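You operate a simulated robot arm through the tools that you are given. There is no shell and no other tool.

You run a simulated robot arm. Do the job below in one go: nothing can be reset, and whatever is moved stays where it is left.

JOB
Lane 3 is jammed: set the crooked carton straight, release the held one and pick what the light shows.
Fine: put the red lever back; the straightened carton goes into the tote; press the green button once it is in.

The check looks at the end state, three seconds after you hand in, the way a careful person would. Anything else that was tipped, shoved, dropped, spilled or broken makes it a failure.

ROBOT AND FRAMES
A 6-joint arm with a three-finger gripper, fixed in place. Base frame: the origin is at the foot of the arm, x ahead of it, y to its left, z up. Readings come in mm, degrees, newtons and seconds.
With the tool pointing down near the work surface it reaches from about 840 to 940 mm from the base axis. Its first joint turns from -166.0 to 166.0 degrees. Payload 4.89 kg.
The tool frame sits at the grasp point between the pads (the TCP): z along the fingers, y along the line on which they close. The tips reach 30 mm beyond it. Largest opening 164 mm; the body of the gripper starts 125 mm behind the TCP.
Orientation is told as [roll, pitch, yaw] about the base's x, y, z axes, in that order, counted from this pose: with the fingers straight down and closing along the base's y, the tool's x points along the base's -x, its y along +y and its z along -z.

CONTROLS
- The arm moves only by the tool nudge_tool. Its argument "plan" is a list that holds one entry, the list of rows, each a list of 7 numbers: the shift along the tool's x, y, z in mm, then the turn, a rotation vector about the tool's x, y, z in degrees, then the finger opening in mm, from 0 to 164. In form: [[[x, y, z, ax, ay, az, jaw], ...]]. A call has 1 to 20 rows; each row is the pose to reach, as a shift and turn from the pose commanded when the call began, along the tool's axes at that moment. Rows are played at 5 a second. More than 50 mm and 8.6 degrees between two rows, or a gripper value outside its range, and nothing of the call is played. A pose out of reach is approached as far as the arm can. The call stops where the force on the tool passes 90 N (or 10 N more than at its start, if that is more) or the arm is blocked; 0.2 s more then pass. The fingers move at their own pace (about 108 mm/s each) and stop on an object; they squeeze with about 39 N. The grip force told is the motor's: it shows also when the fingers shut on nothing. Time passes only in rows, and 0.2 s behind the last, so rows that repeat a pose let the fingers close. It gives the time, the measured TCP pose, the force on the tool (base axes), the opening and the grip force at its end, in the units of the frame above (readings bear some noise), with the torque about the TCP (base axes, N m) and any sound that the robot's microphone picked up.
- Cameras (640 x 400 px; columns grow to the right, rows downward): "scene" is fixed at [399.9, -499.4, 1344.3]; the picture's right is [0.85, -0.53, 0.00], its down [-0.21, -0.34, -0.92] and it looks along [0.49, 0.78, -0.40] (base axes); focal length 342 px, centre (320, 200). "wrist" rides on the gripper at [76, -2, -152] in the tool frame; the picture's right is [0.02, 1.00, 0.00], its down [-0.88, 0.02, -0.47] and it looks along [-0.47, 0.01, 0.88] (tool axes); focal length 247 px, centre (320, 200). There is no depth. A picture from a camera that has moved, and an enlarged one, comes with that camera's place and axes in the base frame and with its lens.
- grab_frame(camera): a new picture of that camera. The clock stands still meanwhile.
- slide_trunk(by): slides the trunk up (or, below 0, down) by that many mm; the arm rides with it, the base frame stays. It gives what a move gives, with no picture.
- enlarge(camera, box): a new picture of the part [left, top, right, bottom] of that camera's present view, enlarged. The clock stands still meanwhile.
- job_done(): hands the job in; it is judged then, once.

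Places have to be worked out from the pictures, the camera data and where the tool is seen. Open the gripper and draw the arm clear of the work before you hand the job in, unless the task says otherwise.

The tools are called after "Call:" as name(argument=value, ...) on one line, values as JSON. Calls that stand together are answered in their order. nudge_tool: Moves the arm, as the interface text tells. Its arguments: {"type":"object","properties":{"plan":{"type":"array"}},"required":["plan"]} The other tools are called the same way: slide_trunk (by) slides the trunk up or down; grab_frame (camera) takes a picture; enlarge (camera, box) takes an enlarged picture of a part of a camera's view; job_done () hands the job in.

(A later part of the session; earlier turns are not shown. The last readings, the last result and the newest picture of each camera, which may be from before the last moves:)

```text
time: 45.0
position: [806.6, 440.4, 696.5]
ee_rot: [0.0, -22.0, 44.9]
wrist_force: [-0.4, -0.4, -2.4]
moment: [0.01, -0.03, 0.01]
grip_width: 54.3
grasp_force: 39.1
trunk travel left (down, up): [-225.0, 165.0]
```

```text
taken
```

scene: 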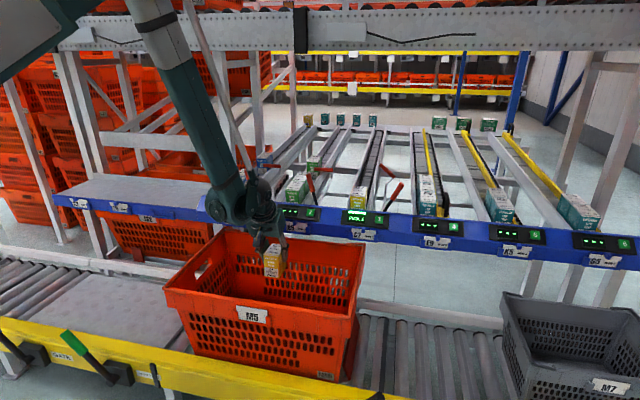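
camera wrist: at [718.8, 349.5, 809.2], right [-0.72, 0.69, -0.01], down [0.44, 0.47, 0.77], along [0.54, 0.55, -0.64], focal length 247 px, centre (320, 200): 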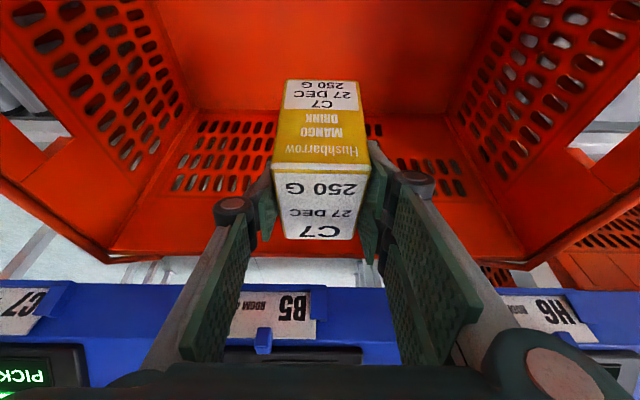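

The carton is inside the tote outline with good clearance, and I estimate the floor at z≈415 to 455. I lower another 150 mm in moderate steps.

Call:
nudge_tool(plan=[[[11.2, 0, 27.8, 0, 0, 0, 30], [22.5, 0, 55.6, 0, 0, 0, 30], [33.7, 0, 83.4, 0, 0, 0, 30], [45, 0, 111.3, 0, 0, 0, 30], [56.2, 0, 139.1, 0, 0, 0, 30]]])

Call:
grab_frame(camera="wrist")

Call:
grab_frame(camera="scene")

```text
time: 46.2
position: [810.9, 440.4, 549.7]
ee_rot: [0.2, -21.9, 45.0]
wrist_force: [-1.1, -0.3, -1.5]
moment: [0.02, -0.07, -0.01]
grip_width: 54.5
grasp_force: 39.0
trunk travel left (down, up): [-225.0, 165.0]
```

```text
taken
camera wrist: at [722.2, 348.3, 663.1], right [-0.72, 0.69, -0.01], down [0.44, 0.47, 0.77], along [0.53, 0.55, -0.64], focal length 247 px, centre (320, 200)
```

wrist: 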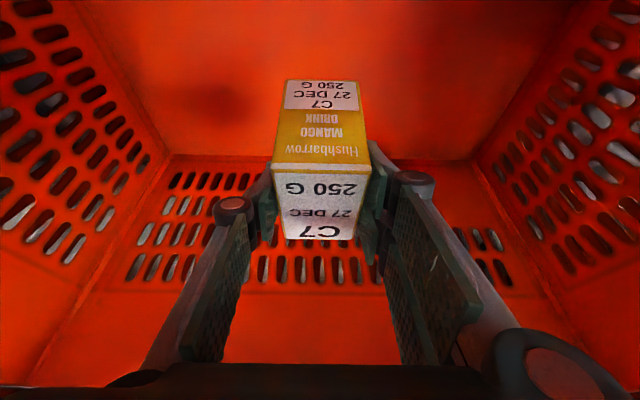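

```text
taken
```

scene: 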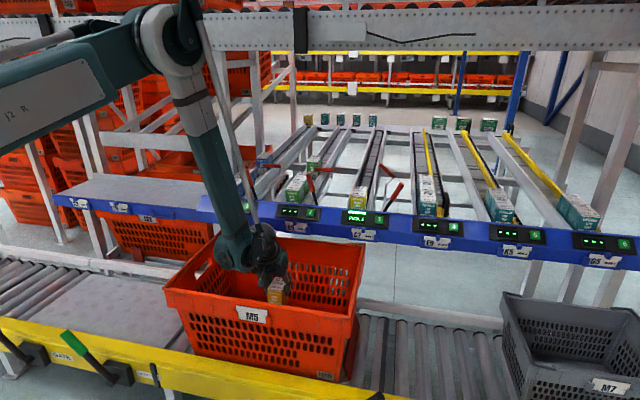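

No contact yet, and the arm is inside the tote outline. I enlarge to judge the remaining gap to the floor.

Call:
enlarge(camera="scene", box=[200, 230, 360, 360])

Call:
enlarge(camera="wrist", box=[150, 40, 490, 260])

```text
3.08 times, centred on (280, 295) of scene
camera zoom: at [399.9, -499.4, 1344.3], right [0.85, -0.53, 0.0], down [-0.21, -0.34, -0.92], along [0.49, 0.78, -0.4], focal length 1052 px, centre (443, -92)
```

zoom: 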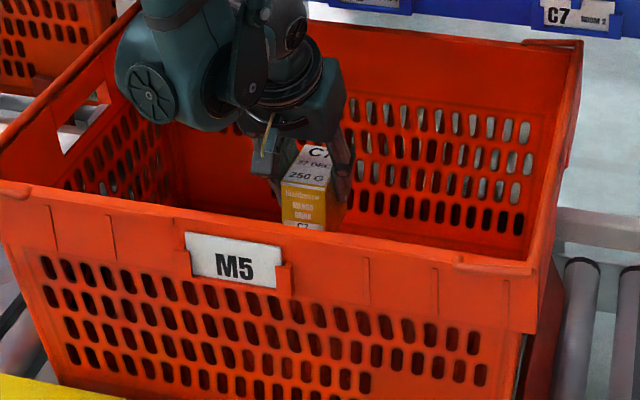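

```text
1.82 times, centred on (320, 150) of wrist
camera zoom: at [722.2, 348.3, 663.1], right [-0.72, 0.69, -0.01], down [0.44, 0.47, 0.77], along [0.53, 0.55, -0.64], focal length 449 px, centre (320, 291)
```

zoom: 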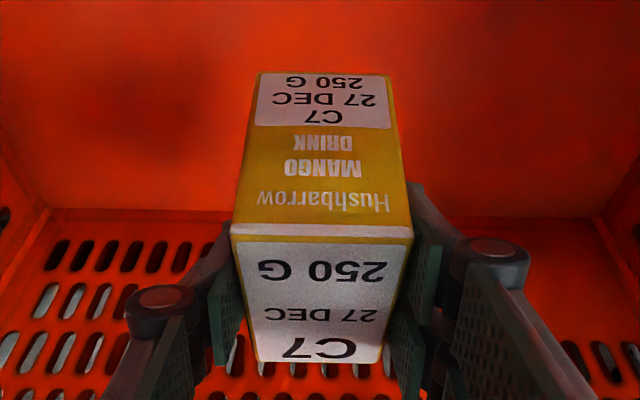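

The wrist joint hangs to the left inside the tote with clearance, and the carton still has room below. I lower 40 mm more in 8 mm steps.

Call:
nudge_tool(plan=[[[3, 0, 7.4, 0, 0, 0, 30], [6, 0, 14.8, 0, 0, 0, 30], [9, 0, 22.3, 0, 0, 0, 30], [12, 0, 29.7, 0, 0, 0, 30], [15, 0, 37.1, 0, 0, 0, 30]]])

Call:
enlarge(camera="wrist", box=[150, 40, 490, 260])

Call:
enlarge(camera="scene", box=[200, 210, 360, 340])

```text
time: 47.4
position: [819.9, 445.4, 512.8]
ee_rot: [0.1, -21.7, 45.0]
wrist_force: [-0.2, -1.4, -2.1]
moment: [-0.04, -0.02, 0.02]
grip_width: 54.3
grasp_force: 39.2
out of reach, approached as far as the arm can: row 1, 2, 3, 4, 5
trunk travel left (down, up): [-225.0, 165.0]
```

```text
1.82 times, centred on (320, 150) of wrist
camera zoom: at [731.9, 353.3, 626.1], right [-0.72, 0.69, -0.01], down [0.44, 0.47, 0.77], along [0.53, 0.55, -0.64], focal length 449 px, centre (320, 291)
```

zoom: 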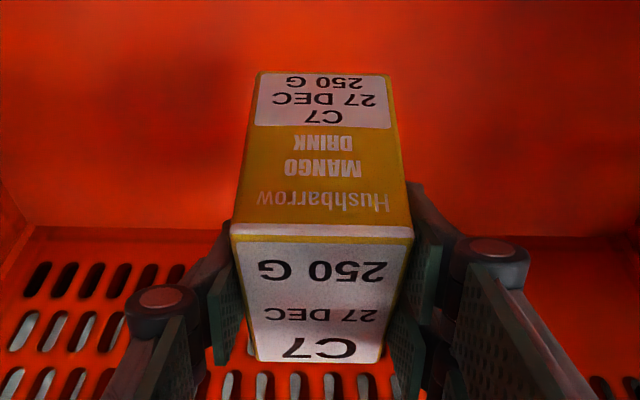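

```text
3.08 times, centred on (280, 275) of scene
camera zoom: at [399.9, -499.4, 1344.3], right [0.85, -0.53, 0.0], down [-0.21, -0.34, -0.92], along [0.49, 0.78, -0.4], focal length 1052 px, centre (443, -31)
```

zoom: 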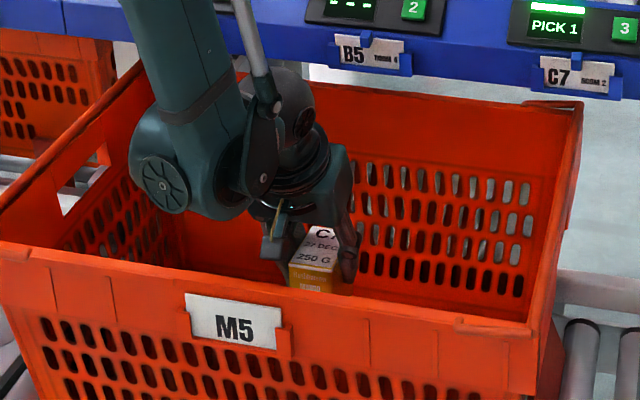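

The arm reports it is at its inner reach limit for this tilt, so it drifted 10 mm outward instead of going straight down. I return to the last reachable pose and will use the trunk to lower the rest.

Call:
nudge_tool(plan=[[[-5, 0, -12.4, 0, 0, 0, 30], [-10, 0, -24.7, 0, 0, 0, 30], [-15, 0, -37.1, 0, 0, 0, 30], [-15, 0, -37.1, 0, 0, 0, 30]]])

```text
time: 48.4
position: [820.7, 446.1, 551.2]
ee_rot: [0.1, -22.0, 45.0]
wrist_force: [0.2, -0.5, -1.9]
moment: [0.02, 0.01, -0.02]
grip_width: 54.4
grasp_force: 38.8
trunk travel left (down, up): [-225.0, 165.0]
```

The pose is reachable again at n≈896, z≈551. I slide the trunk down 50 mm, which lowers the carton straight down, and check the force.

Call:
slide_trunk(by=-50)

Call:
grab_frame(camera="wrist")

Call:
grab_frame(camera="scene")

```text
time: 49.3
position: [821.1, 446.8, 501.9]
ee_rot: [0.0, -22.0, 45.0]
wrist_force: [-0.5, 0.6, -3.3]
moment: [0.01, -0.02, -0.03]
grip_width: 54.4
grasp_force: 38.7
trunk travel left (down, up): [-175.0, 215.0]
```

```text
taken
camera wrist: at [732.4, 354.0, 614.2], right [-0.72, 0.69, -0.01], down [0.44, 0.47, 0.77], along [0.54, 0.55, -0.64], focal length 247 px, centre (320, 200)
```

wrist: 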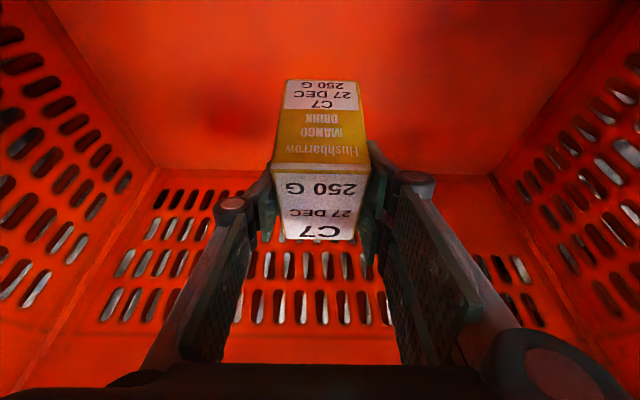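

```text
taken
```

scene: 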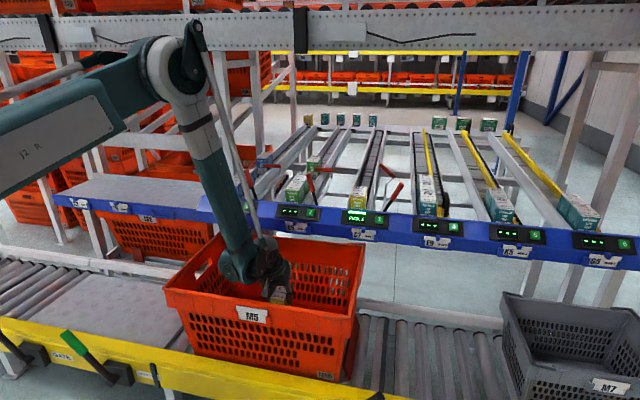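

From several views the tote floor works out near z≈345, so contact should come around TCP z≈400. I slide the trunk down another 50 mm and check clearances.

Call:
slide_trunk(by=-50)

Call:
grab_frame(camera="wrist")

Call:
enlarge(camera="scene", box=[120, 150, 380, 390])

```text
time: 50.2
position: [819.7, 446.3, 451.7]
ee_rot: [0.0, -22.0, 45.0]
wrist_force: [0.0, 0.1, -2.2]
moment: [0.05, 0.01, 0.01]
grip_width: 54.5
grasp_force: 39.3
trunk travel left (down, up): [-125.0, 265.0]
```

```text
taken
camera wrist: at [732.4, 354.0, 564.2], right [-0.72, 0.69, -0.01], down [0.44, 0.47, 0.77], along [0.54, 0.55, -0.64], focal length 247 px, centre (320, 200)
```

wrist: 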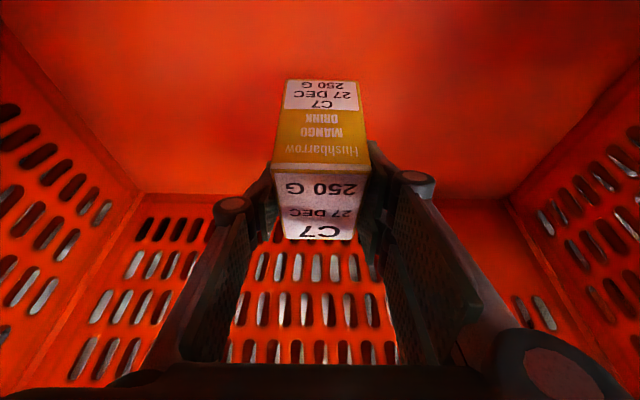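

```text
1.67 times, centred on (250, 270) of scene
camera zoom: at [399.9, -499.4, 1344.3], right [0.85, -0.53, 0.0], down [-0.21, -0.34, -0.92], along [0.49, 0.78, -0.4], focal length 570 px, centre (437, 83)
```

zoom: 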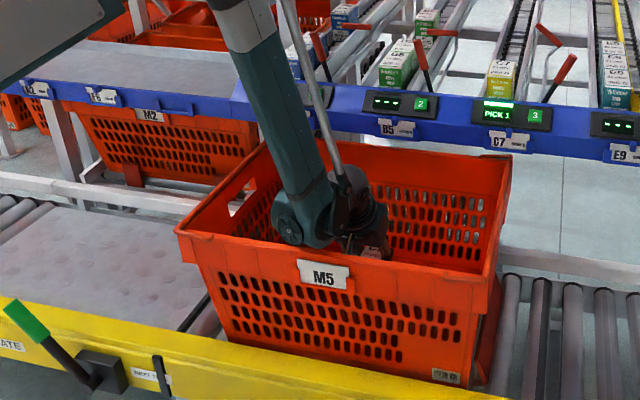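

There is still no contact at TCP z≈452. With the trunk lower the arm should have reach again, so I lower 24 mm with the arm in 4 mm steps and watch the force.

Call:
nudge_tool(plan=[[[1.5, 0, 3.7, 0, 0, 0, 30], [3, 0, 7.4, 0, 0, 0, 30], [4.5, 0, 11.1, 0, 0, 0, 30], [6, 0, 14.8, 0, 0, 0, 30], [7.5, 0, 18.5, 0, 0, 0, 30], [9, 0, 22.3, 0, 0, 0, 30]]])

Call:
enlarge(camera="wrist", box=[150, 40, 490, 260])

```text
time: 51.6
position: [818.9, 445.4, 427.9]
ee_rot: [0.1, -22.0, 45.0]
wrist_force: [-0.6, -0.1, -1.9]
moment: [-0.01, 0.0, -0.01]
grip_width: 54.4
grasp_force: 39.4
trunk travel left (down, up): [-125.0, 265.0]
```

```text
1.82 times, centred on (320, 150) of wrist
camera zoom: at [732.2, 353.5, 541.1], right [-0.72, 0.69, -0.01], down [0.44, 0.47, 0.77], along [0.54, 0.55, -0.64], focal length 449 px, centre (320, 291)
```

zoom: 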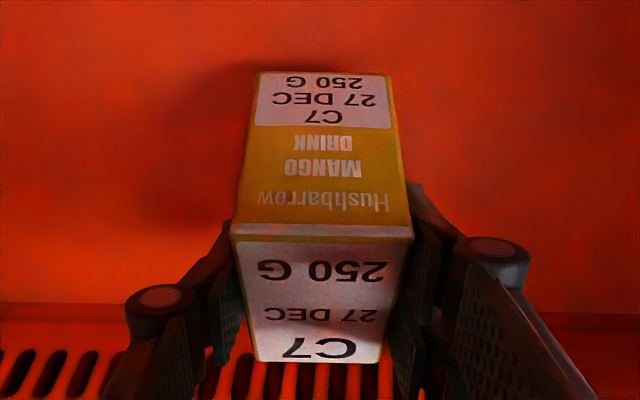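

There is still only the carton's weight, and its shadow shows the floor is close now. I lower 12 mm more in 2 mm steps.

Call:
nudge_tool(plan=[[[0.75, 0, 1.85, 0, 0, 0, 30], [1.5, 0, 3.7, 0, 0, 0, 30], [2.25, 0, 5.56, 0, 0, 0, 30], [3, 0, 7.4, 0, 0, 0, 30], [3.75, 0, 9.27, 0, 0, 0, 30], [4.5, 0, 11.1, 0, 0, 0, 30]]])

Call:
enlarge(camera="wrist", box=[150, 40, 490, 260])

```text
time: 53.0
position: [819.5, 445.3, 423.5]
ee_rot: [-0.2, -22.3, 45.2]
wrist_force: [-1.7, -3.7, 12.3]
moment: [0.46, 0.02, 0.07]
grip_width: 54.4
grasp_force: 39.6
trunk travel left (down, up): [-125.0, 265.0]
```

```text
1.82 times, centred on (320, 150) of wrist
camera zoom: at [730.4, 353.2, 535.5], right [-0.72, 0.69, -0.01], down [0.43, 0.46, 0.77], along [0.54, 0.55, -0.64], focal length 449 px, centre (320, 291)
```

zoom: 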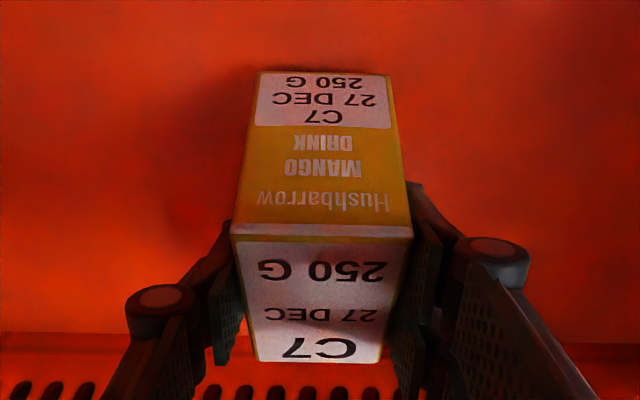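

Contact at TCP z≈424: the carton's far-left bottom edge touches the tote floor with about 14 N. I ease up 5 mm to unload it, then open the jaws gently so it settles.

Call:
nudge_tool(plan=[[[-1.1, 0, -2.8, 0, 0, 0, 30], [-2.2, 0, -5.6, 0, 0, 0, 30], [-2.2, 0, -5.6, 0, 0, 0, 30]]])

Call:
enlarge(camera="wrist", box=[150, 40, 490, 260])

```text
time: 53.8
position: [820.3, 445.7, 423.5]
ee_rot: [0.0, -22.1, 45.1]
wrist_force: [0.0, 0.6, -2.3]
moment: [0.01, 0.01, 0.01]
grip_width: 54.5
grasp_force: 38.8
trunk travel left (down, up): [-125.0, 265.0]
```

```text
1.82 times, centred on (320, 150) of wrist
camera zoom: at [731.2, 353.3, 535.8], right [-0.72, 0.69, -0.01], down [0.44, 0.47, 0.77], along [0.54, 0.55, -0.64], focal length 449 px, centre (320, 291)
```

zoom: 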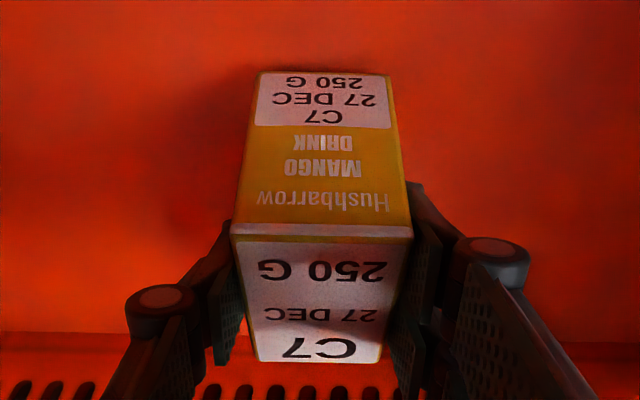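

The load is off and the carton hovers a millimetre or two above the floor. I settle it back 3 mm and open the jaws to 76.

Call:
nudge_tool(plan=[[[0.6, 0, 1.4, 0, 0, 0, 30], [1.1, 0, 2.8, 0, 0, 0, 30], [1.1, 0, 2.8, 0, 0, 0, 58], [1.1, 0, 2.8, 0, 0, 0, 64], [1.1, 0, 2.8, 0, 0, 0, 76], [1.1, 0, 2.8, 0, 0, 0, 76], [1.1, 0, 2.8, 0, 0, 0, 76]]])

Call:
grab_frame(camera="wrist")

```text
time: 55.4
position: [820.8, 444.4, 423.2]
ee_rot: [0.0, -22.2, 45.1]
wrist_force: [-0.9, -0.5, 0.3]
moment: [0.01, 0.0, 0.01]
grip_width: 75.7
grasp_force: 0.0
trunk travel left (down, up): [-125.0, 265.0]
```

```text
taken
camera wrist: at [731.3, 352.4, 535.6], right [-0.72, 0.69, -0.01], down [0.44, 0.46, 0.77], along [0.54, 0.55, -0.64], focal length 247 px, centre (320, 200)
```

wrist: 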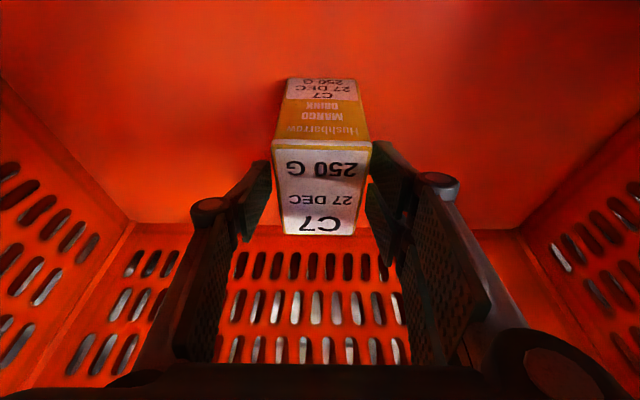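

The carton now stands upright on the tote floor, free of the jaws. I raise the gripper straight up out of the tote.

Call:
nudge_tool(plan=[[[-3.7, 0, -9.3, 0, 0, 0, 78], [-11.2, 0, -27.8, 0, 0, 0, 78], [-22.5, 0, -55.6, 0, 0, 0, 78], [-37.5, 0, -92.7, 0, 0, 0, 78], [-52.4, 0, -129.8, 0, 0, 0, 78], [-67.4, 0, -166.9, 0, 0, 0, 78], [-82.4, 0, -204, 0, 0, 0, 78]]])

Call:
grab_frame(camera="wrist")

Call:
grab_frame(camera="scene")

```text
time: 57.0
position: [820.5, 446.5, 637.5]
ee_rot: [0.0, -22.0, 44.9]
wrist_force: [1.1, 0.8, -1.3]
moment: [-0.06, 0.09, 0.02]
grip_width: 78.0
grasp_force: 0.1
trunk travel left (down, up): [-125.0, 265.0]
```

```text
taken
camera wrist: at [733.3, 354.8, 750.7], right [-0.72, 0.69, -0.01], down [0.44, 0.47, 0.77], along [0.54, 0.55, -0.64], focal length 247 px, centre (320, 200)
```

wrist: 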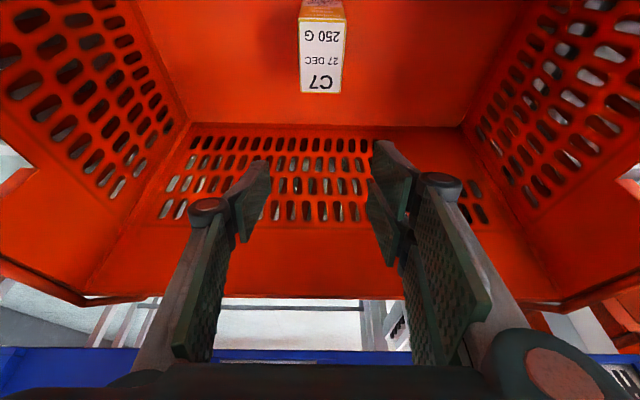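

```text
taken
```

scene: 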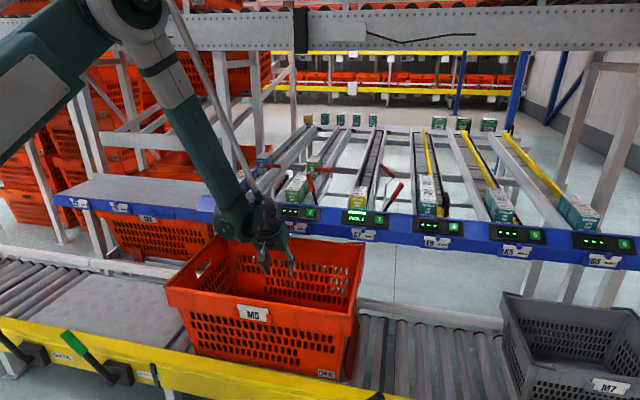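

The carton stands upright in the tote and the fingers are clear. I bring the trunk back up 100 mm before going to the lever.

Call:
slide_trunk(by=100)

```text
time: 58.4
position: [820.1, 445.4, 739.1]
ee_rot: [0.1, -22.0, 45.0]
wrist_force: [0.1, -0.3, -0.2]
moment: [0.0, 0.01, 0.0]
grip_width: 77.9
grasp_force: 0.0
trunk travel left (down, up): [-225.0, 165.0]
```

The trunk is back at its start height. I raise the arm 250 mm and restore the 30° tilt with the jaws closed.

Call:
nudge_tool(plan=[[[-17, 0, -42, 0, 0, 0, 60], [-34, 0, -84, 0, 0, 0, 40], [-51, 0, -126, 0, 0, 0, 20], [-68, 0, -168, 0, 0, 0, 0], [-85, 0, -210, 0, -4, 0, 0], [-97.4, 0, -241, 0, -8, 0, 0]]])

Call:
grab_frame(camera="scene")

```text
time: 59.8
position: [823.9, 446.4, 998.9]
ee_rot: [0.1, -30.0, 44.9]
wrist_force: [0.7, 0.4, -0.4]
moment: [-0.03, 0.05, 0.02]
grip_width: 0.0
grasp_force: 38.5
trunk travel left (down, up): [-225.0, 165.0]
```

```text
taken
```

scene: 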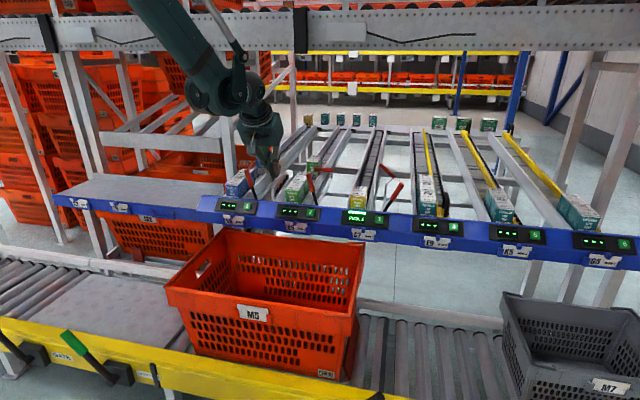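

I move right along the shelf front to beyond lane 3's lever and stop short of the lanes to look at the lever and the neighbouring E9 cartons.

Call:
nudge_tool(plan=[[[0, -48, 0, 0, 0, 0, 0], [0, -96, 0, 0, 0, 0, 0], [0, -144, 0, 0, 0, 0, 0], [0, -192, 0, 0, 0, 0, 0], [0, -240, 0, 0, 0, 0, 0], [0, -288, 0, 0, 0, 0, 0], [0, -336, 0, 0, 0, 0, 0], [0, -384, 0, 0, 0, 0, 0], [0, -430, 0, 0, 0, 0, 0], [-40, -430, 23, 0, 0, 0, 0], [-80, -430, 46, 0, 0, 0, 0], [-121, -430, 70, 0, 0, 0, 0]]])

Call:
grab_frame(camera="wrist")

Call:
grab_frame(camera="scene")

Call:
enlarge(camera="scene", box=[340, 140, 450, 220])

```text
time: 62.4
position: [1222.7, 238.4, 998.5]
ee_rot: [0.0, -30.0, 45.0]
wrist_force: [-0.7, -1.9, 1.8]
moment: [0.07, -0.04, 0.01]
grip_width: 0.1
grasp_force: 39.1
trunk travel left (down, up): [-225.0, 165.0]
```

```text
taken
camera wrist: at [1124.2, 136.6, 1092.6], right [-0.72, 0.69, -0.01], down [0.36, 0.39, 0.85], along [0.59, 0.61, -0.53], focal length 247 px, centre (320, 200)
```

wrist: 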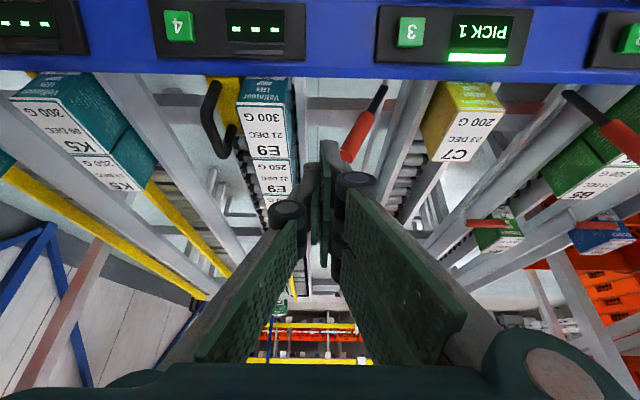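

```text
taken
```

scene: 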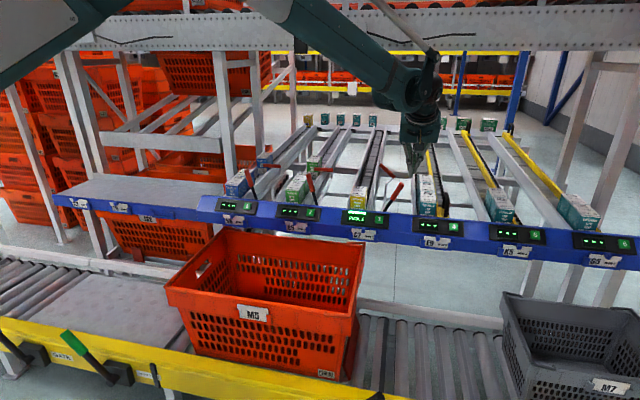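

```text
5.00 times, centred on (395, 180) of scene
camera zoom: at [399.9, -499.4, 1344.3], right [0.85, -0.53, 0.0], down [-0.21, -0.34, -0.92], along [0.49, 0.78, -0.4], focal length 1710 px, centre (-55, 300)
```

zoom: 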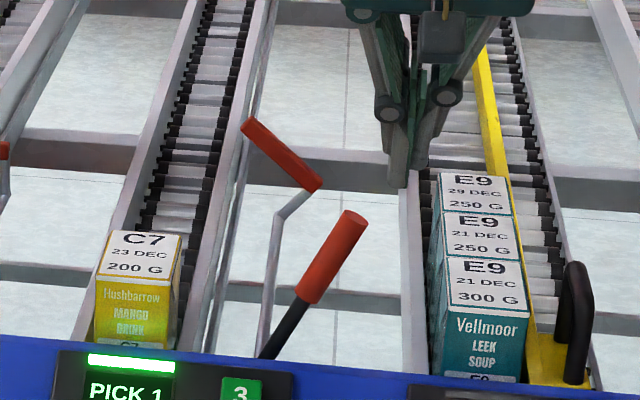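

The lever top is near (n 1100, l -664, z 907), and the E9 cartons' left face is at l≈-731 with their tops at ≈860 mm. I bring the closed fingers down on the right side of the lever at l≈-708, with the tips staying above z≈880.

Call:
nudge_tool(plan=[[[-24, -6, 14, 0, 0, 0, 0], [-47.6, -12, 27.5, 0, 0, 0, 0], [-36, -12, 47.6, 0, 0, 0, 0], [-24, -12, 68.4, 0, 0, 0, 0], [-14, -12, 85.7, 0, 0, 0, 0], [-4.3, -12, 102.4, 0, 0, 0, 0], [-4.3, -12, 102.4, 0, 0, 0, 0]]])

Call:
grab_frame(camera="wrist")

Call:
enlarge(camera="scene", box=[340, 140, 450, 220])

```text
time: 64.0
position: [1271.6, 272.3, 910.0]
ee_rot: [0.1, -30.0, 45.1]
wrist_force: [-0.3, 0.0, -0.8]
moment: [-0.01, 0.01, 0.02]
grip_width: 0.2
grasp_force: 39.1
trunk travel left (down, up): [-225.0, 165.0]
```

```text
taken
camera wrist: at [1172.1, 169.6, 1004.8], right [-0.72, 0.69, -0.01], down [0.36, 0.39, 0.85], along [0.59, 0.61, -0.53], focal length 247 px, centre (320, 200)
```

wrist: 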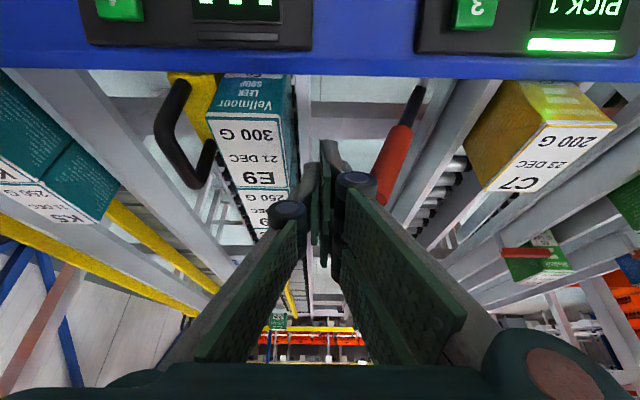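

```text
5.00 times, centred on (395, 180) of scene
camera zoom: at [399.9, -499.4, 1344.3], right [0.85, -0.53, 0.0], down [-0.21, -0.34, -0.92], along [0.49, 0.78, -0.4], focal length 1710 px, centre (-55, 300)
```

zoom: 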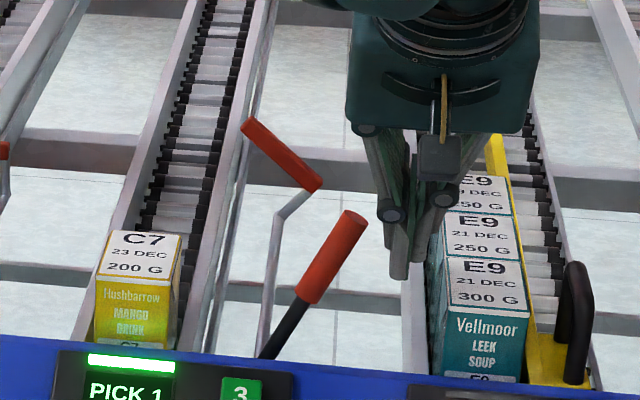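

The closed fingers are right of the lever and clear of the E9 cartons. I push left in 6 mm steps to swing the lever back.

Call:
nudge_tool(plan=[[[0, 8, 0, 0, 0, 0, 0], [0, 15, 0, 0, 0, 0, 0], [0, 21, 0, 0, 0, 0, 0], [0, 27, 0, 0, 0, 0, 0], [0, 33, 0, 0, 0, 0, 0], [0, 39, 0, 0, 0, 0, 0], [0, 45, 0, 0, 0, 0, 0]]])

Call:
enlarge(camera="scene", box=[340, 140, 450, 220])

Call:
grab_frame(camera="wrist")

```text
time: 65.7
position: [1239.1, 304.7, 911.6]
ee_rot: [0.0, -30.2, 44.9]
wrist_force: [0.5, -0.1, -1.2]
moment: [-0.02, -0.04, 0.0]
grip_width: 0.2
grasp_force: 38.4
trunk travel left (down, up): [-225.0, 165.0]
stopped in row 7: the force on the tool passed its limit at 92 N (the readings are from after the stop); the commanded pose is now the measured one
```

```text
5.00 times, centred on (395, 180) of scene
camera zoom: at [399.9, -499.4, 1344.3], right [0.85, -0.53, 0.0], down [-0.21, -0.34, -0.92], along [0.49, 0.78, -0.4], focal length 1710 px, centre (-55, 300)
```

zoom: 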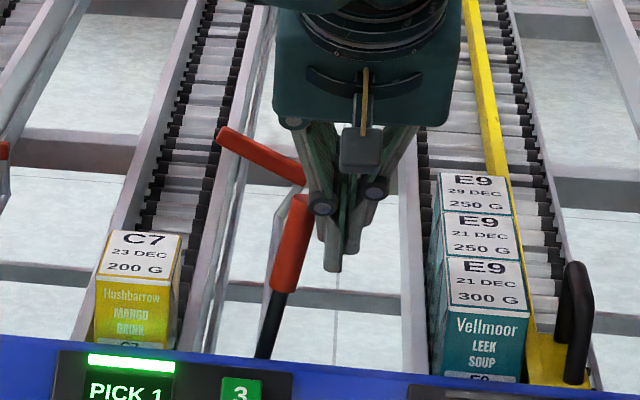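

```text
taken
camera wrist: at [1140.5, 202.5, 1005.7], right [-0.72, 0.69, -0.01], down [0.36, 0.38, 0.85], along [0.59, 0.61, -0.52], focal length 247 px, centre (320, 200)
```

wrist: 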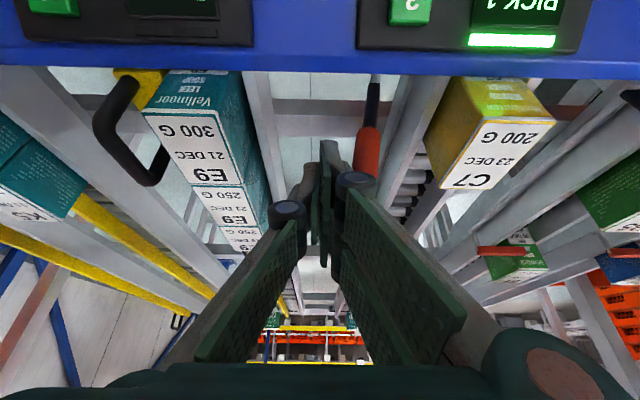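

The force limit tripped at 92 N and the reading is back to about zero. The lever's rising top probably caught under the finger knuckle because I stayed too low. I raise the tool 20 mm straight up and look before going on.

Call:
nudge_tool(plan=[[[-5, 0, -8.7, 0, 0, 0, 0], [-10, 0, -17.3, 0, 0, 0, 0], [-10, 0, -17.3, 0, 0, 0, 0]]])

Call:
enlarge(camera="scene", box=[340, 140, 450, 220])

Call:
enlarge(camera="wrist", box=[240, 60, 460, 240])

```text
time: 66.5
position: [1239.9, 302.9, 933.7]
ee_rot: [0.0, -30.1, 44.9]
wrist_force: [-0.7, -0.1, 0.4]
moment: [-0.04, -0.03, -0.02]
grip_width: 0.0
grasp_force: 39.1
trunk travel left (down, up): [-225.0, 165.0]
```

```text
5.00 times, centred on (395, 180) of scene
camera zoom: at [399.9, -499.4, 1344.3], right [0.85, -0.53, 0.0], down [-0.21, -0.34, -0.92], along [0.49, 0.78, -0.4], focal length 1710 px, centre (-55, 300)
```

zoom: 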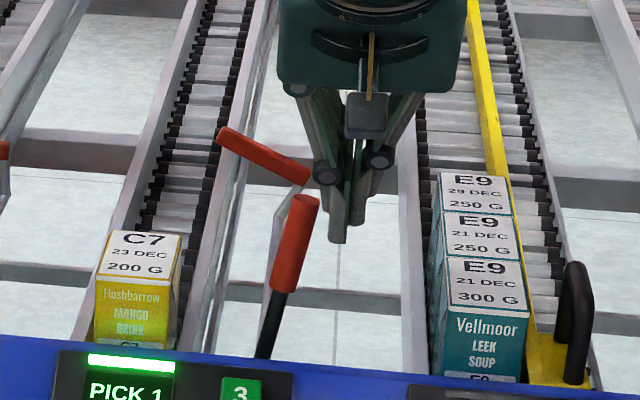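

```text
2.22 times, centred on (350, 150) of wrist
camera zoom: at [1140.1, 200.5, 1028.2], right [-0.72, 0.69, -0.01], down [0.36, 0.38, 0.85], along [0.6, 0.61, -0.52], focal length 549 px, centre (253, 311)
```

zoom: 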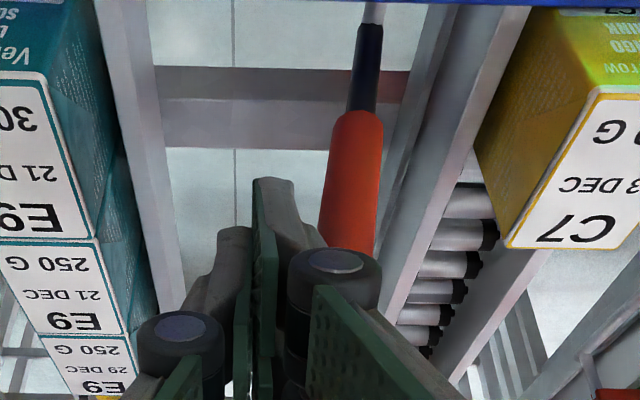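

The lever stayed at about 10° right of vertical, and the knuckle is now above its top. I continue pushing left at this height in small steps.

Call:
nudge_tool(plan=[[[0, 5, 0, 0, 0, 0, 0], [0, 10, 0, 0, 0, 0, 0], [0, 15, 0, 0, 0, 0, 0], [0, 20, 0, 0, 0, 0, 0], [0, 25, 0, 0, 0, 0, 0], [0, 30, 0, 0, 0, 0, 0]]])

Call:
enlarge(camera="scene", box=[340, 140, 450, 220])

Call:
enlarge(camera="wrist", box=[240, 60, 460, 240])

```text
time: 67.9
position: [1217.9, 324.1, 934.0]
ee_rot: [0.0, -30.3, 44.9]
wrist_force: [0.2, 0.5, -0.2]
moment: [0.02, 0.0, 0.01]
grip_width: 0.0
grasp_force: 39.0
trunk travel left (down, up): [-225.0, 165.0]
```

```text
5.00 times, centred on (395, 180) of scene
camera zoom: at [399.9, -499.4, 1344.3], right [0.85, -0.53, 0.0], down [-0.21, -0.34, -0.92], along [0.49, 0.78, -0.4], focal length 1710 px, centre (-55, 300)
```

zoom: 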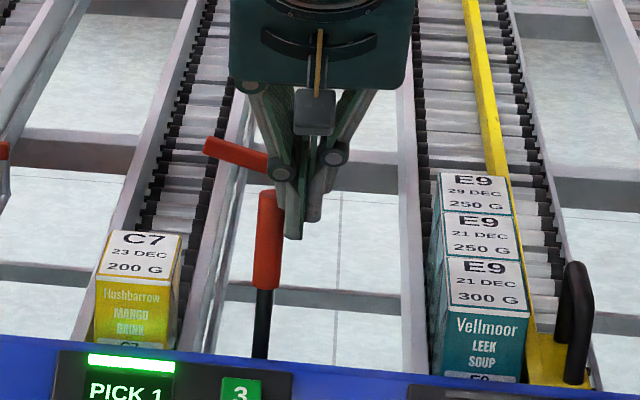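

```text
2.22 times, centred on (350, 150) of wrist
camera zoom: at [1119.4, 222.6, 1028.0], right [-0.72, 0.69, -0.01], down [0.36, 0.38, 0.85], along [0.6, 0.61, -0.52], focal length 549 px, centre (253, 311)
```

zoom: 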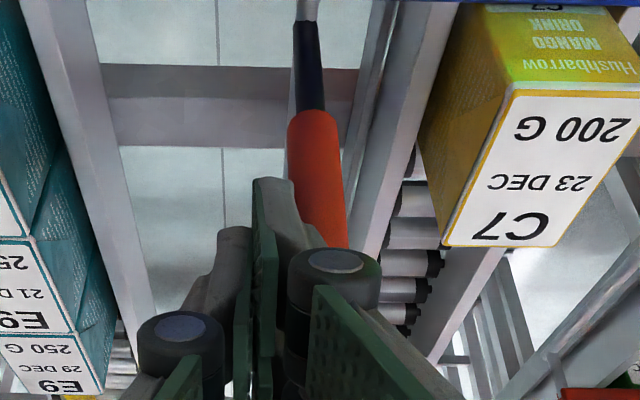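

The lever follows smoothly and is now about vertical. I push a further 30 mm left.

Call:
nudge_tool(plan=[[[0, 5, 0, 0, 0, 0, 0], [0, 10, 0, 0, 0, 0, 0], [0, 15, 0, 0, 0, 0, 0], [0, 20, 0, 0, 0, 0, 0], [0, 25, 0, 0, 0, 0, 0], [0, 30, 0, 0, 0, 0, 0]]])

Call:
enlarge(camera="scene", box=[340, 140, 450, 220])

Call:
grab_frame(camera="wrist")

```text
time: 69.3
position: [1195.9, 346.8, 934.6]
ee_rot: [0.0, -30.3, 45.0]
wrist_force: [0.1, -0.2, 0.7]
moment: [0.02, 0.0, 0.02]
grip_width: 0.1
grasp_force: 38.5
trunk travel left (down, up): [-225.0, 165.0]
```

```text
5.00 times, centred on (395, 180) of scene
camera zoom: at [399.9, -499.4, 1344.3], right [0.85, -0.53, 0.0], down [-0.21, -0.34, -0.92], along [0.49, 0.78, -0.4], focal length 1710 px, centre (-55, 300)
```

zoom: 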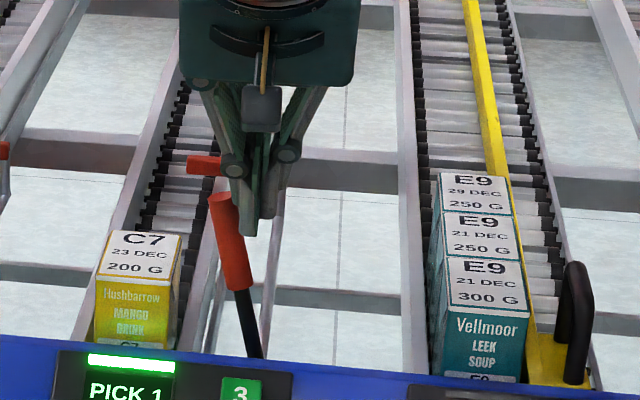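

```text
taken
camera wrist: at [1097.3, 244.8, 1027.8], right [-0.72, 0.69, -0.01], down [0.36, 0.38, 0.85], along [0.6, 0.61, -0.52], focal length 247 px, centre (320, 200)
```

wrist: 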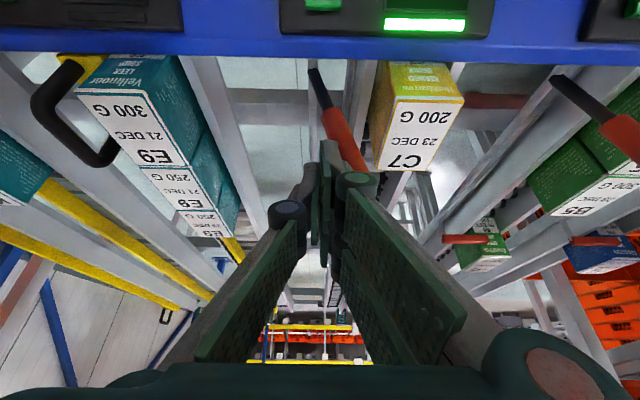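

The lever leans left again, close to its first position. I enlarge the same scene box as before the release to compare the angle, along with lane 2's lever.

Call:
enlarge(camera="scene", box=[350, 160, 400, 210])

Call:
enlarge(camera="scene", box=[325, 150, 405, 215])

```text
8.00 times, centred on (375, 185) of scene
camera zoom: at [399.9, -499.4, 1344.3], right [0.85, -0.53, 0.0], down [-0.21, -0.34, -0.92], along [0.49, 0.78, -0.4], focal length 2736 px, centre (-120, 320)
```

zoom: 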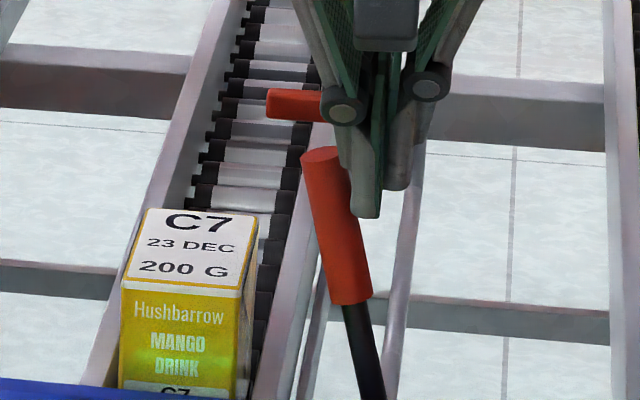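

```text
6.15 times, centred on (365, 182) of scene
camera zoom: at [399.9, -499.4, 1344.3], right [0.85, -0.53, 0.0], down [-0.21, -0.34, -0.92], along [0.49, 0.78, -0.4], focal length 2104 px, centre (43, 308)
```

zoom: 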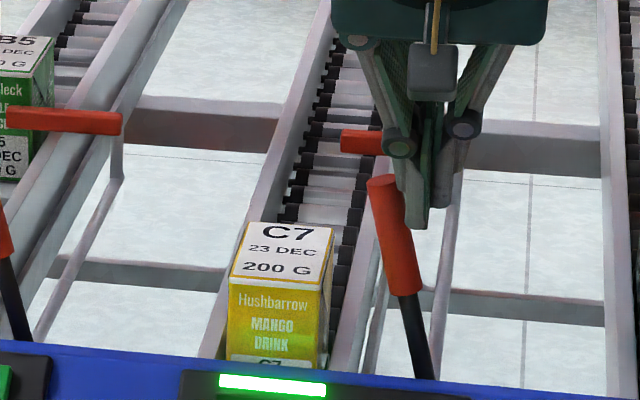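

The lever and bar match their original image position within a pixel or two, so the lever is back. I move the fingers right away from it, then up, then back out of the shelf.

Call:
nudge_tool(plan=[[[0, -10, 0, 0, 0, 0, 0], [0, -20, 0, 0, 0, 0, 0], [-15, -20, -26, 0, 0, 0, 0], [-30, -20, -52, 0, 0, 0, 0], [5, -10, -72, 0, 0, 0, 0], [40, 0, -92, 0, 0, 0, 0], [80, 0, -115, 0, 0, 0, 0], [120, 0, -138, 0, 0, 0, 0]]])

Call:
grab_frame(camera="wrist")

Call:
enlarge(camera="scene", box=[350, 160, 400, 210])

Call:
enlarge(camera="scene", box=[325, 150, 435, 250])

```text
time: 71.1
position: [1071.9, 226.1, 994.5]
ee_rot: [0.0, -30.0, 45.1]
wrist_force: [0.6, 0.9, -0.5]
moment: [-0.07, 0.09, 0.02]
grip_width: 0.1
grasp_force: 39.0
trunk travel left (down, up): [-225.0, 165.0]
```

```text
taken
camera wrist: at [974.9, 123.9, 1086.9], right [-0.72, 0.69, -0.01], down [0.36, 0.38, 0.85], along [0.59, 0.61, -0.52], focal length 247 px, centre (320, 200)
```

wrist: 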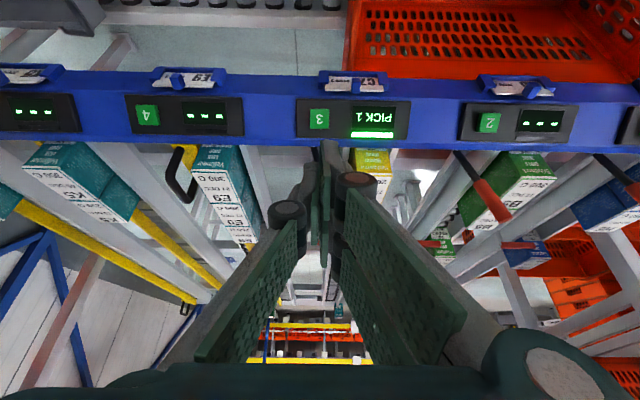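

```text
8.00 times, centred on (375, 185) of scene
camera zoom: at [399.9, -499.4, 1344.3], right [0.85, -0.53, 0.0], down [-0.21, -0.34, -0.92], along [0.49, 0.78, -0.4], focal length 2736 px, centre (-120, 320)
```

zoom: 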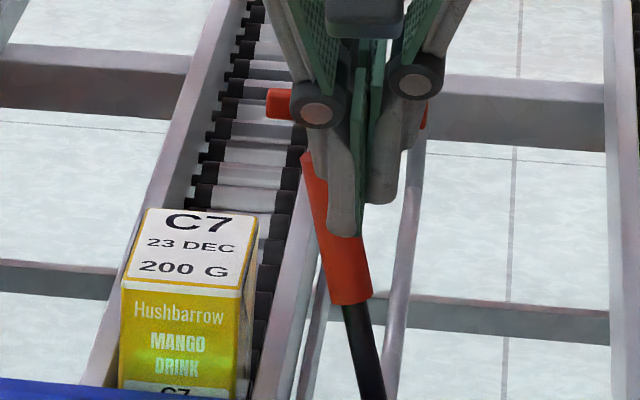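

```text
4.00 times, centred on (380, 200) of scene
camera zoom: at [399.9, -499.4, 1344.3], right [0.85, -0.53, 0.0], down [-0.21, -0.34, -0.92], along [0.49, 0.78, -0.4], focal length 1368 px, centre (80, 200)
```

zoom: 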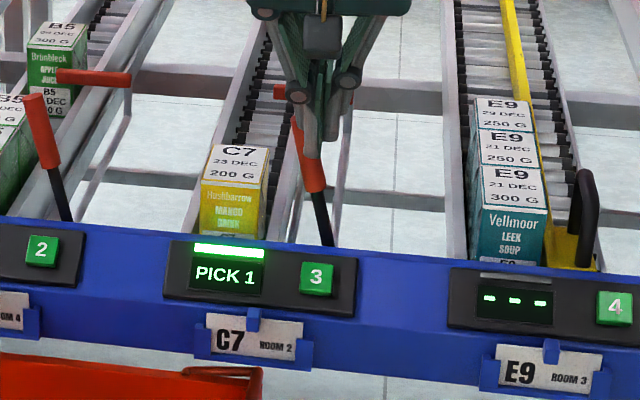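

Lever and bar remain in place, and the display still shows PICK 1. Next is green button 3. I enlarge both views to measure its position and the tilt of the panel face.

Call:
enlarge(camera="wrist", box=[280, 60, 430, 160])

Call:
enlarge(camera="scene", box=[335, 195, 425, 250])

```text
4.00 times, centred on (355, 110) of wrist
camera zoom: at [974.9, 123.9, 1086.9], right [-0.72, 0.69, -0.01], down [0.36, 0.38, 0.85], along [0.59, 0.61, -0.52], focal length 988 px, centre (180, 560)
```

zoom: 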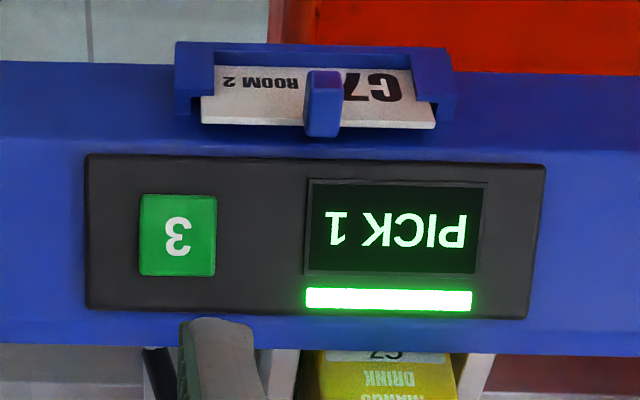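

```text
7.11 times, centred on (380, 222) of scene
camera zoom: at [399.9, -499.4, 1344.3], right [0.85, -0.53, 0.0], down [-0.21, -0.34, -0.92], along [0.49, 0.78, -0.4], focal length 2432 px, centre (-107, 40)
```

zoom: 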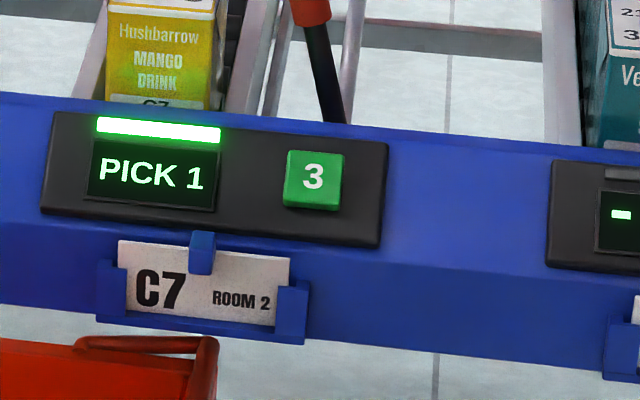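

The panel slopes at about 46 to 48°, and button 3's cap is near (n 1009, l -600, z 812). I tilt the tool to 46° so that the closed fingertips point straight at the panel.

Call:
nudge_tool(plan=[[[0, 0, 0, 0, -8, 0, 0], [0, 0, 0, 0, -16, 0, 0], [0, 0, 0, 0, -16, 0, 0]]])

Call:
grab_frame(camera="wrist")

```text
time: 71.9
position: [1073.9, 223.9, 993.8]
ee_rot: [-0.1, -46.1, 45.0]
wrist_force: [1.0, -0.2, -0.6]
moment: [-0.02, -0.02, 0.05]
grip_width: 0.1
grasp_force: 38.9
trunk travel left (down, up): [-225.0, 165.0]
```

```text
taken
camera wrist: at [961.6, 107.1, 1043.9], right [-0.72, 0.7, -0.02], down [0.18, 0.2, 0.96], along [0.67, 0.69, -0.27], focal length 247 px, centre (320, 200)
```

wrist: 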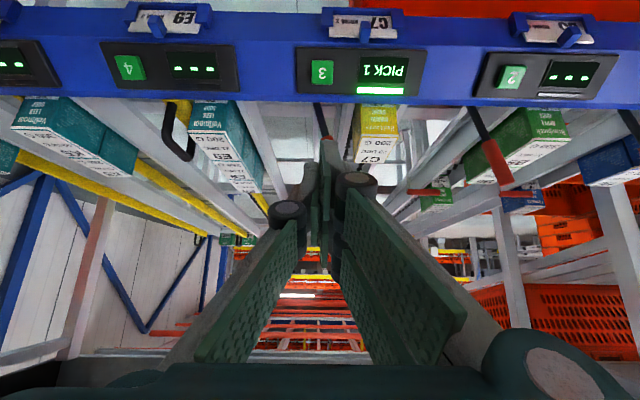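

The button's position along the panel slope agrees between views, and only the depth is uncertain, which contact will settle. I line the fingertips up on the panel normal and advance 100 mm.

Call:
nudge_tool(plan=[[[20, 0, 25, 0, 0, 0, 0], [40, 0, 50, 0, 0, 0, 0], [58, 1, 75, 0, 0, 0, 0], [68.7, 1, 100, 0, 0, 0, 0], [68.7, 1, 100, 0, 0, 0, 0]]])

Call:
grab_frame(camera="wrist")

Call:
enlarge(camera="scene", box=[325, 170, 435, 250])

```text
time: 73.1
position: [1090.9, 243.5, 878.3]
ee_rot: [0.1, -46.3, 45.0]
wrist_force: [0.5, -0.9, -1.0]
moment: [0.02, 0.0, 0.05]
grip_width: 0.1
grasp_force: 38.9
trunk travel left (down, up): [-225.0, 165.0]
```

```text
taken
camera wrist: at [977.7, 126.3, 927.6], right [-0.72, 0.7, -0.02], down [0.18, 0.2, 0.96], along [0.67, 0.69, -0.27], focal length 247 px, centre (320, 200)
```

wrist: 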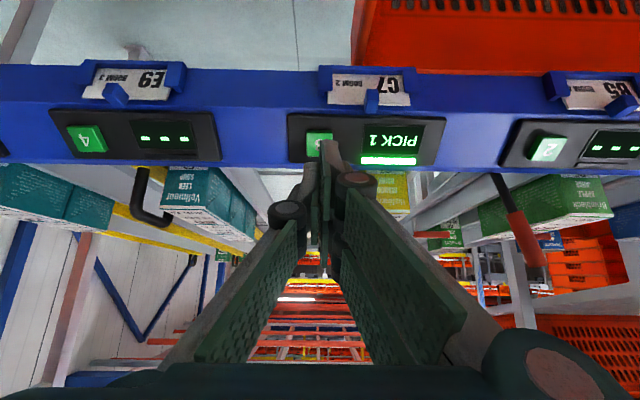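

```text
5.00 times, centred on (380, 210) of scene
camera zoom: at [399.9, -499.4, 1344.3], right [0.85, -0.53, 0.0], down [-0.21, -0.34, -0.92], along [0.49, 0.78, -0.4], focal length 1710 px, centre (20, 150)
```

zoom: 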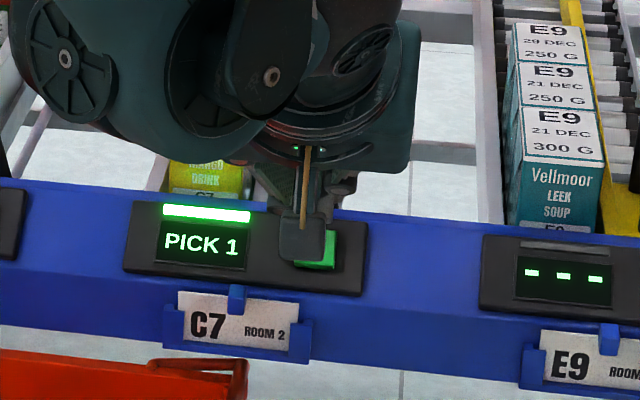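

The fingertips point at button 3, about 60 to 85 mm away. I advance 45 mm and check alignment again.

Call:
nudge_tool(plan=[[[0, 0, 15, 0, 0, 0, 0], [0, 0, 30, 0, 0, 0, 0], [0, 0, 45, 0, 0, 0, 0], [0, 0, 45, 0, 0, 0, 0]]])

Call:
grab_frame(camera="wrist")

Call:
enlarge(camera="wrist", box=[260, 80, 400, 220])

Call:
enlarge(camera="scene", box=[325, 170, 435, 250])

```text
time: 74.1
position: [1112.7, 265.7, 845.0]
ee_rot: [-0.1, -46.2, 45.0]
wrist_force: [0.0, 1.0, -1.2]
moment: [0.03, -0.02, 0.03]
grip_width: 0.2
grasp_force: 38.9
trunk travel left (down, up): [-225.0, 165.0]
```

```text
taken
camera wrist: at [1000.4, 150.1, 895.5], right [-0.72, 0.7, -0.02], down [0.18, 0.2, 0.96], along [0.67, 0.69, -0.27], focal length 247 px, centre (320, 200)
```

wrist: 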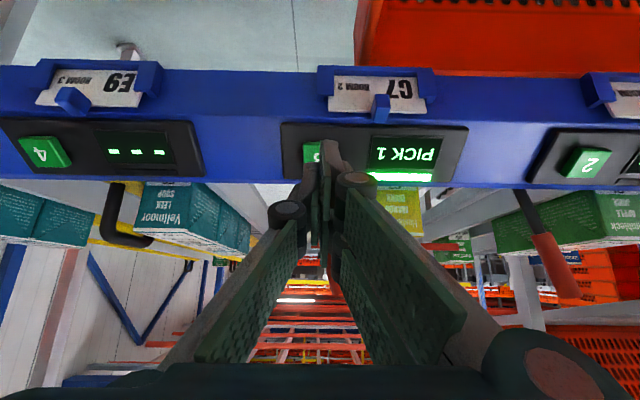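

```text
2.86 times, centred on (330, 150) of wrist
camera zoom: at [1000.4, 150.1, 895.5], right [-0.72, 0.7, -0.02], down [0.18, 0.2, 0.96], along [0.67, 0.69, -0.27], focal length 706 px, centre (291, 343)
```

zoom: 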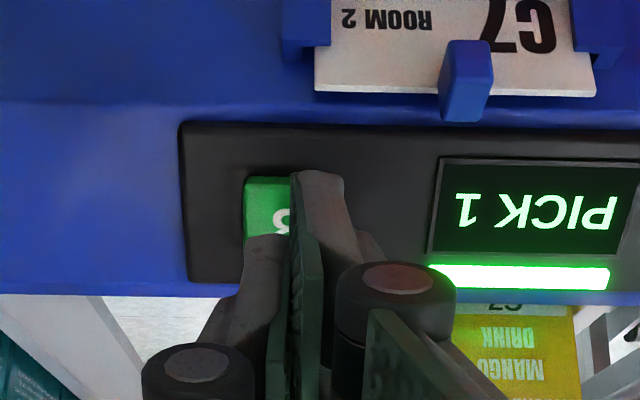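

```text
5.00 times, centred on (380, 210) of scene
camera zoom: at [399.9, -499.4, 1344.3], right [0.85, -0.53, 0.0], down [-0.21, -0.34, -0.92], along [0.49, 0.78, -0.4], focal length 1710 px, centre (20, 150)
```

zoom: 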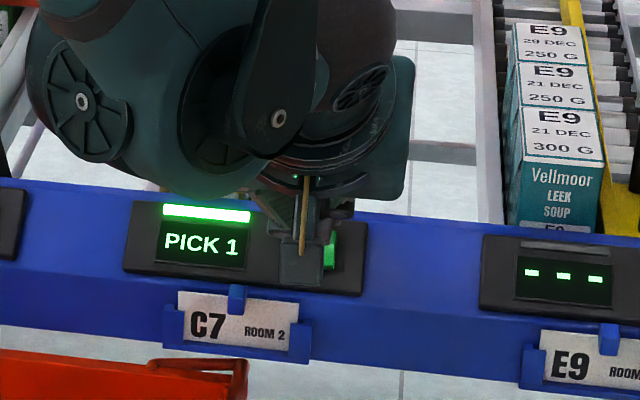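

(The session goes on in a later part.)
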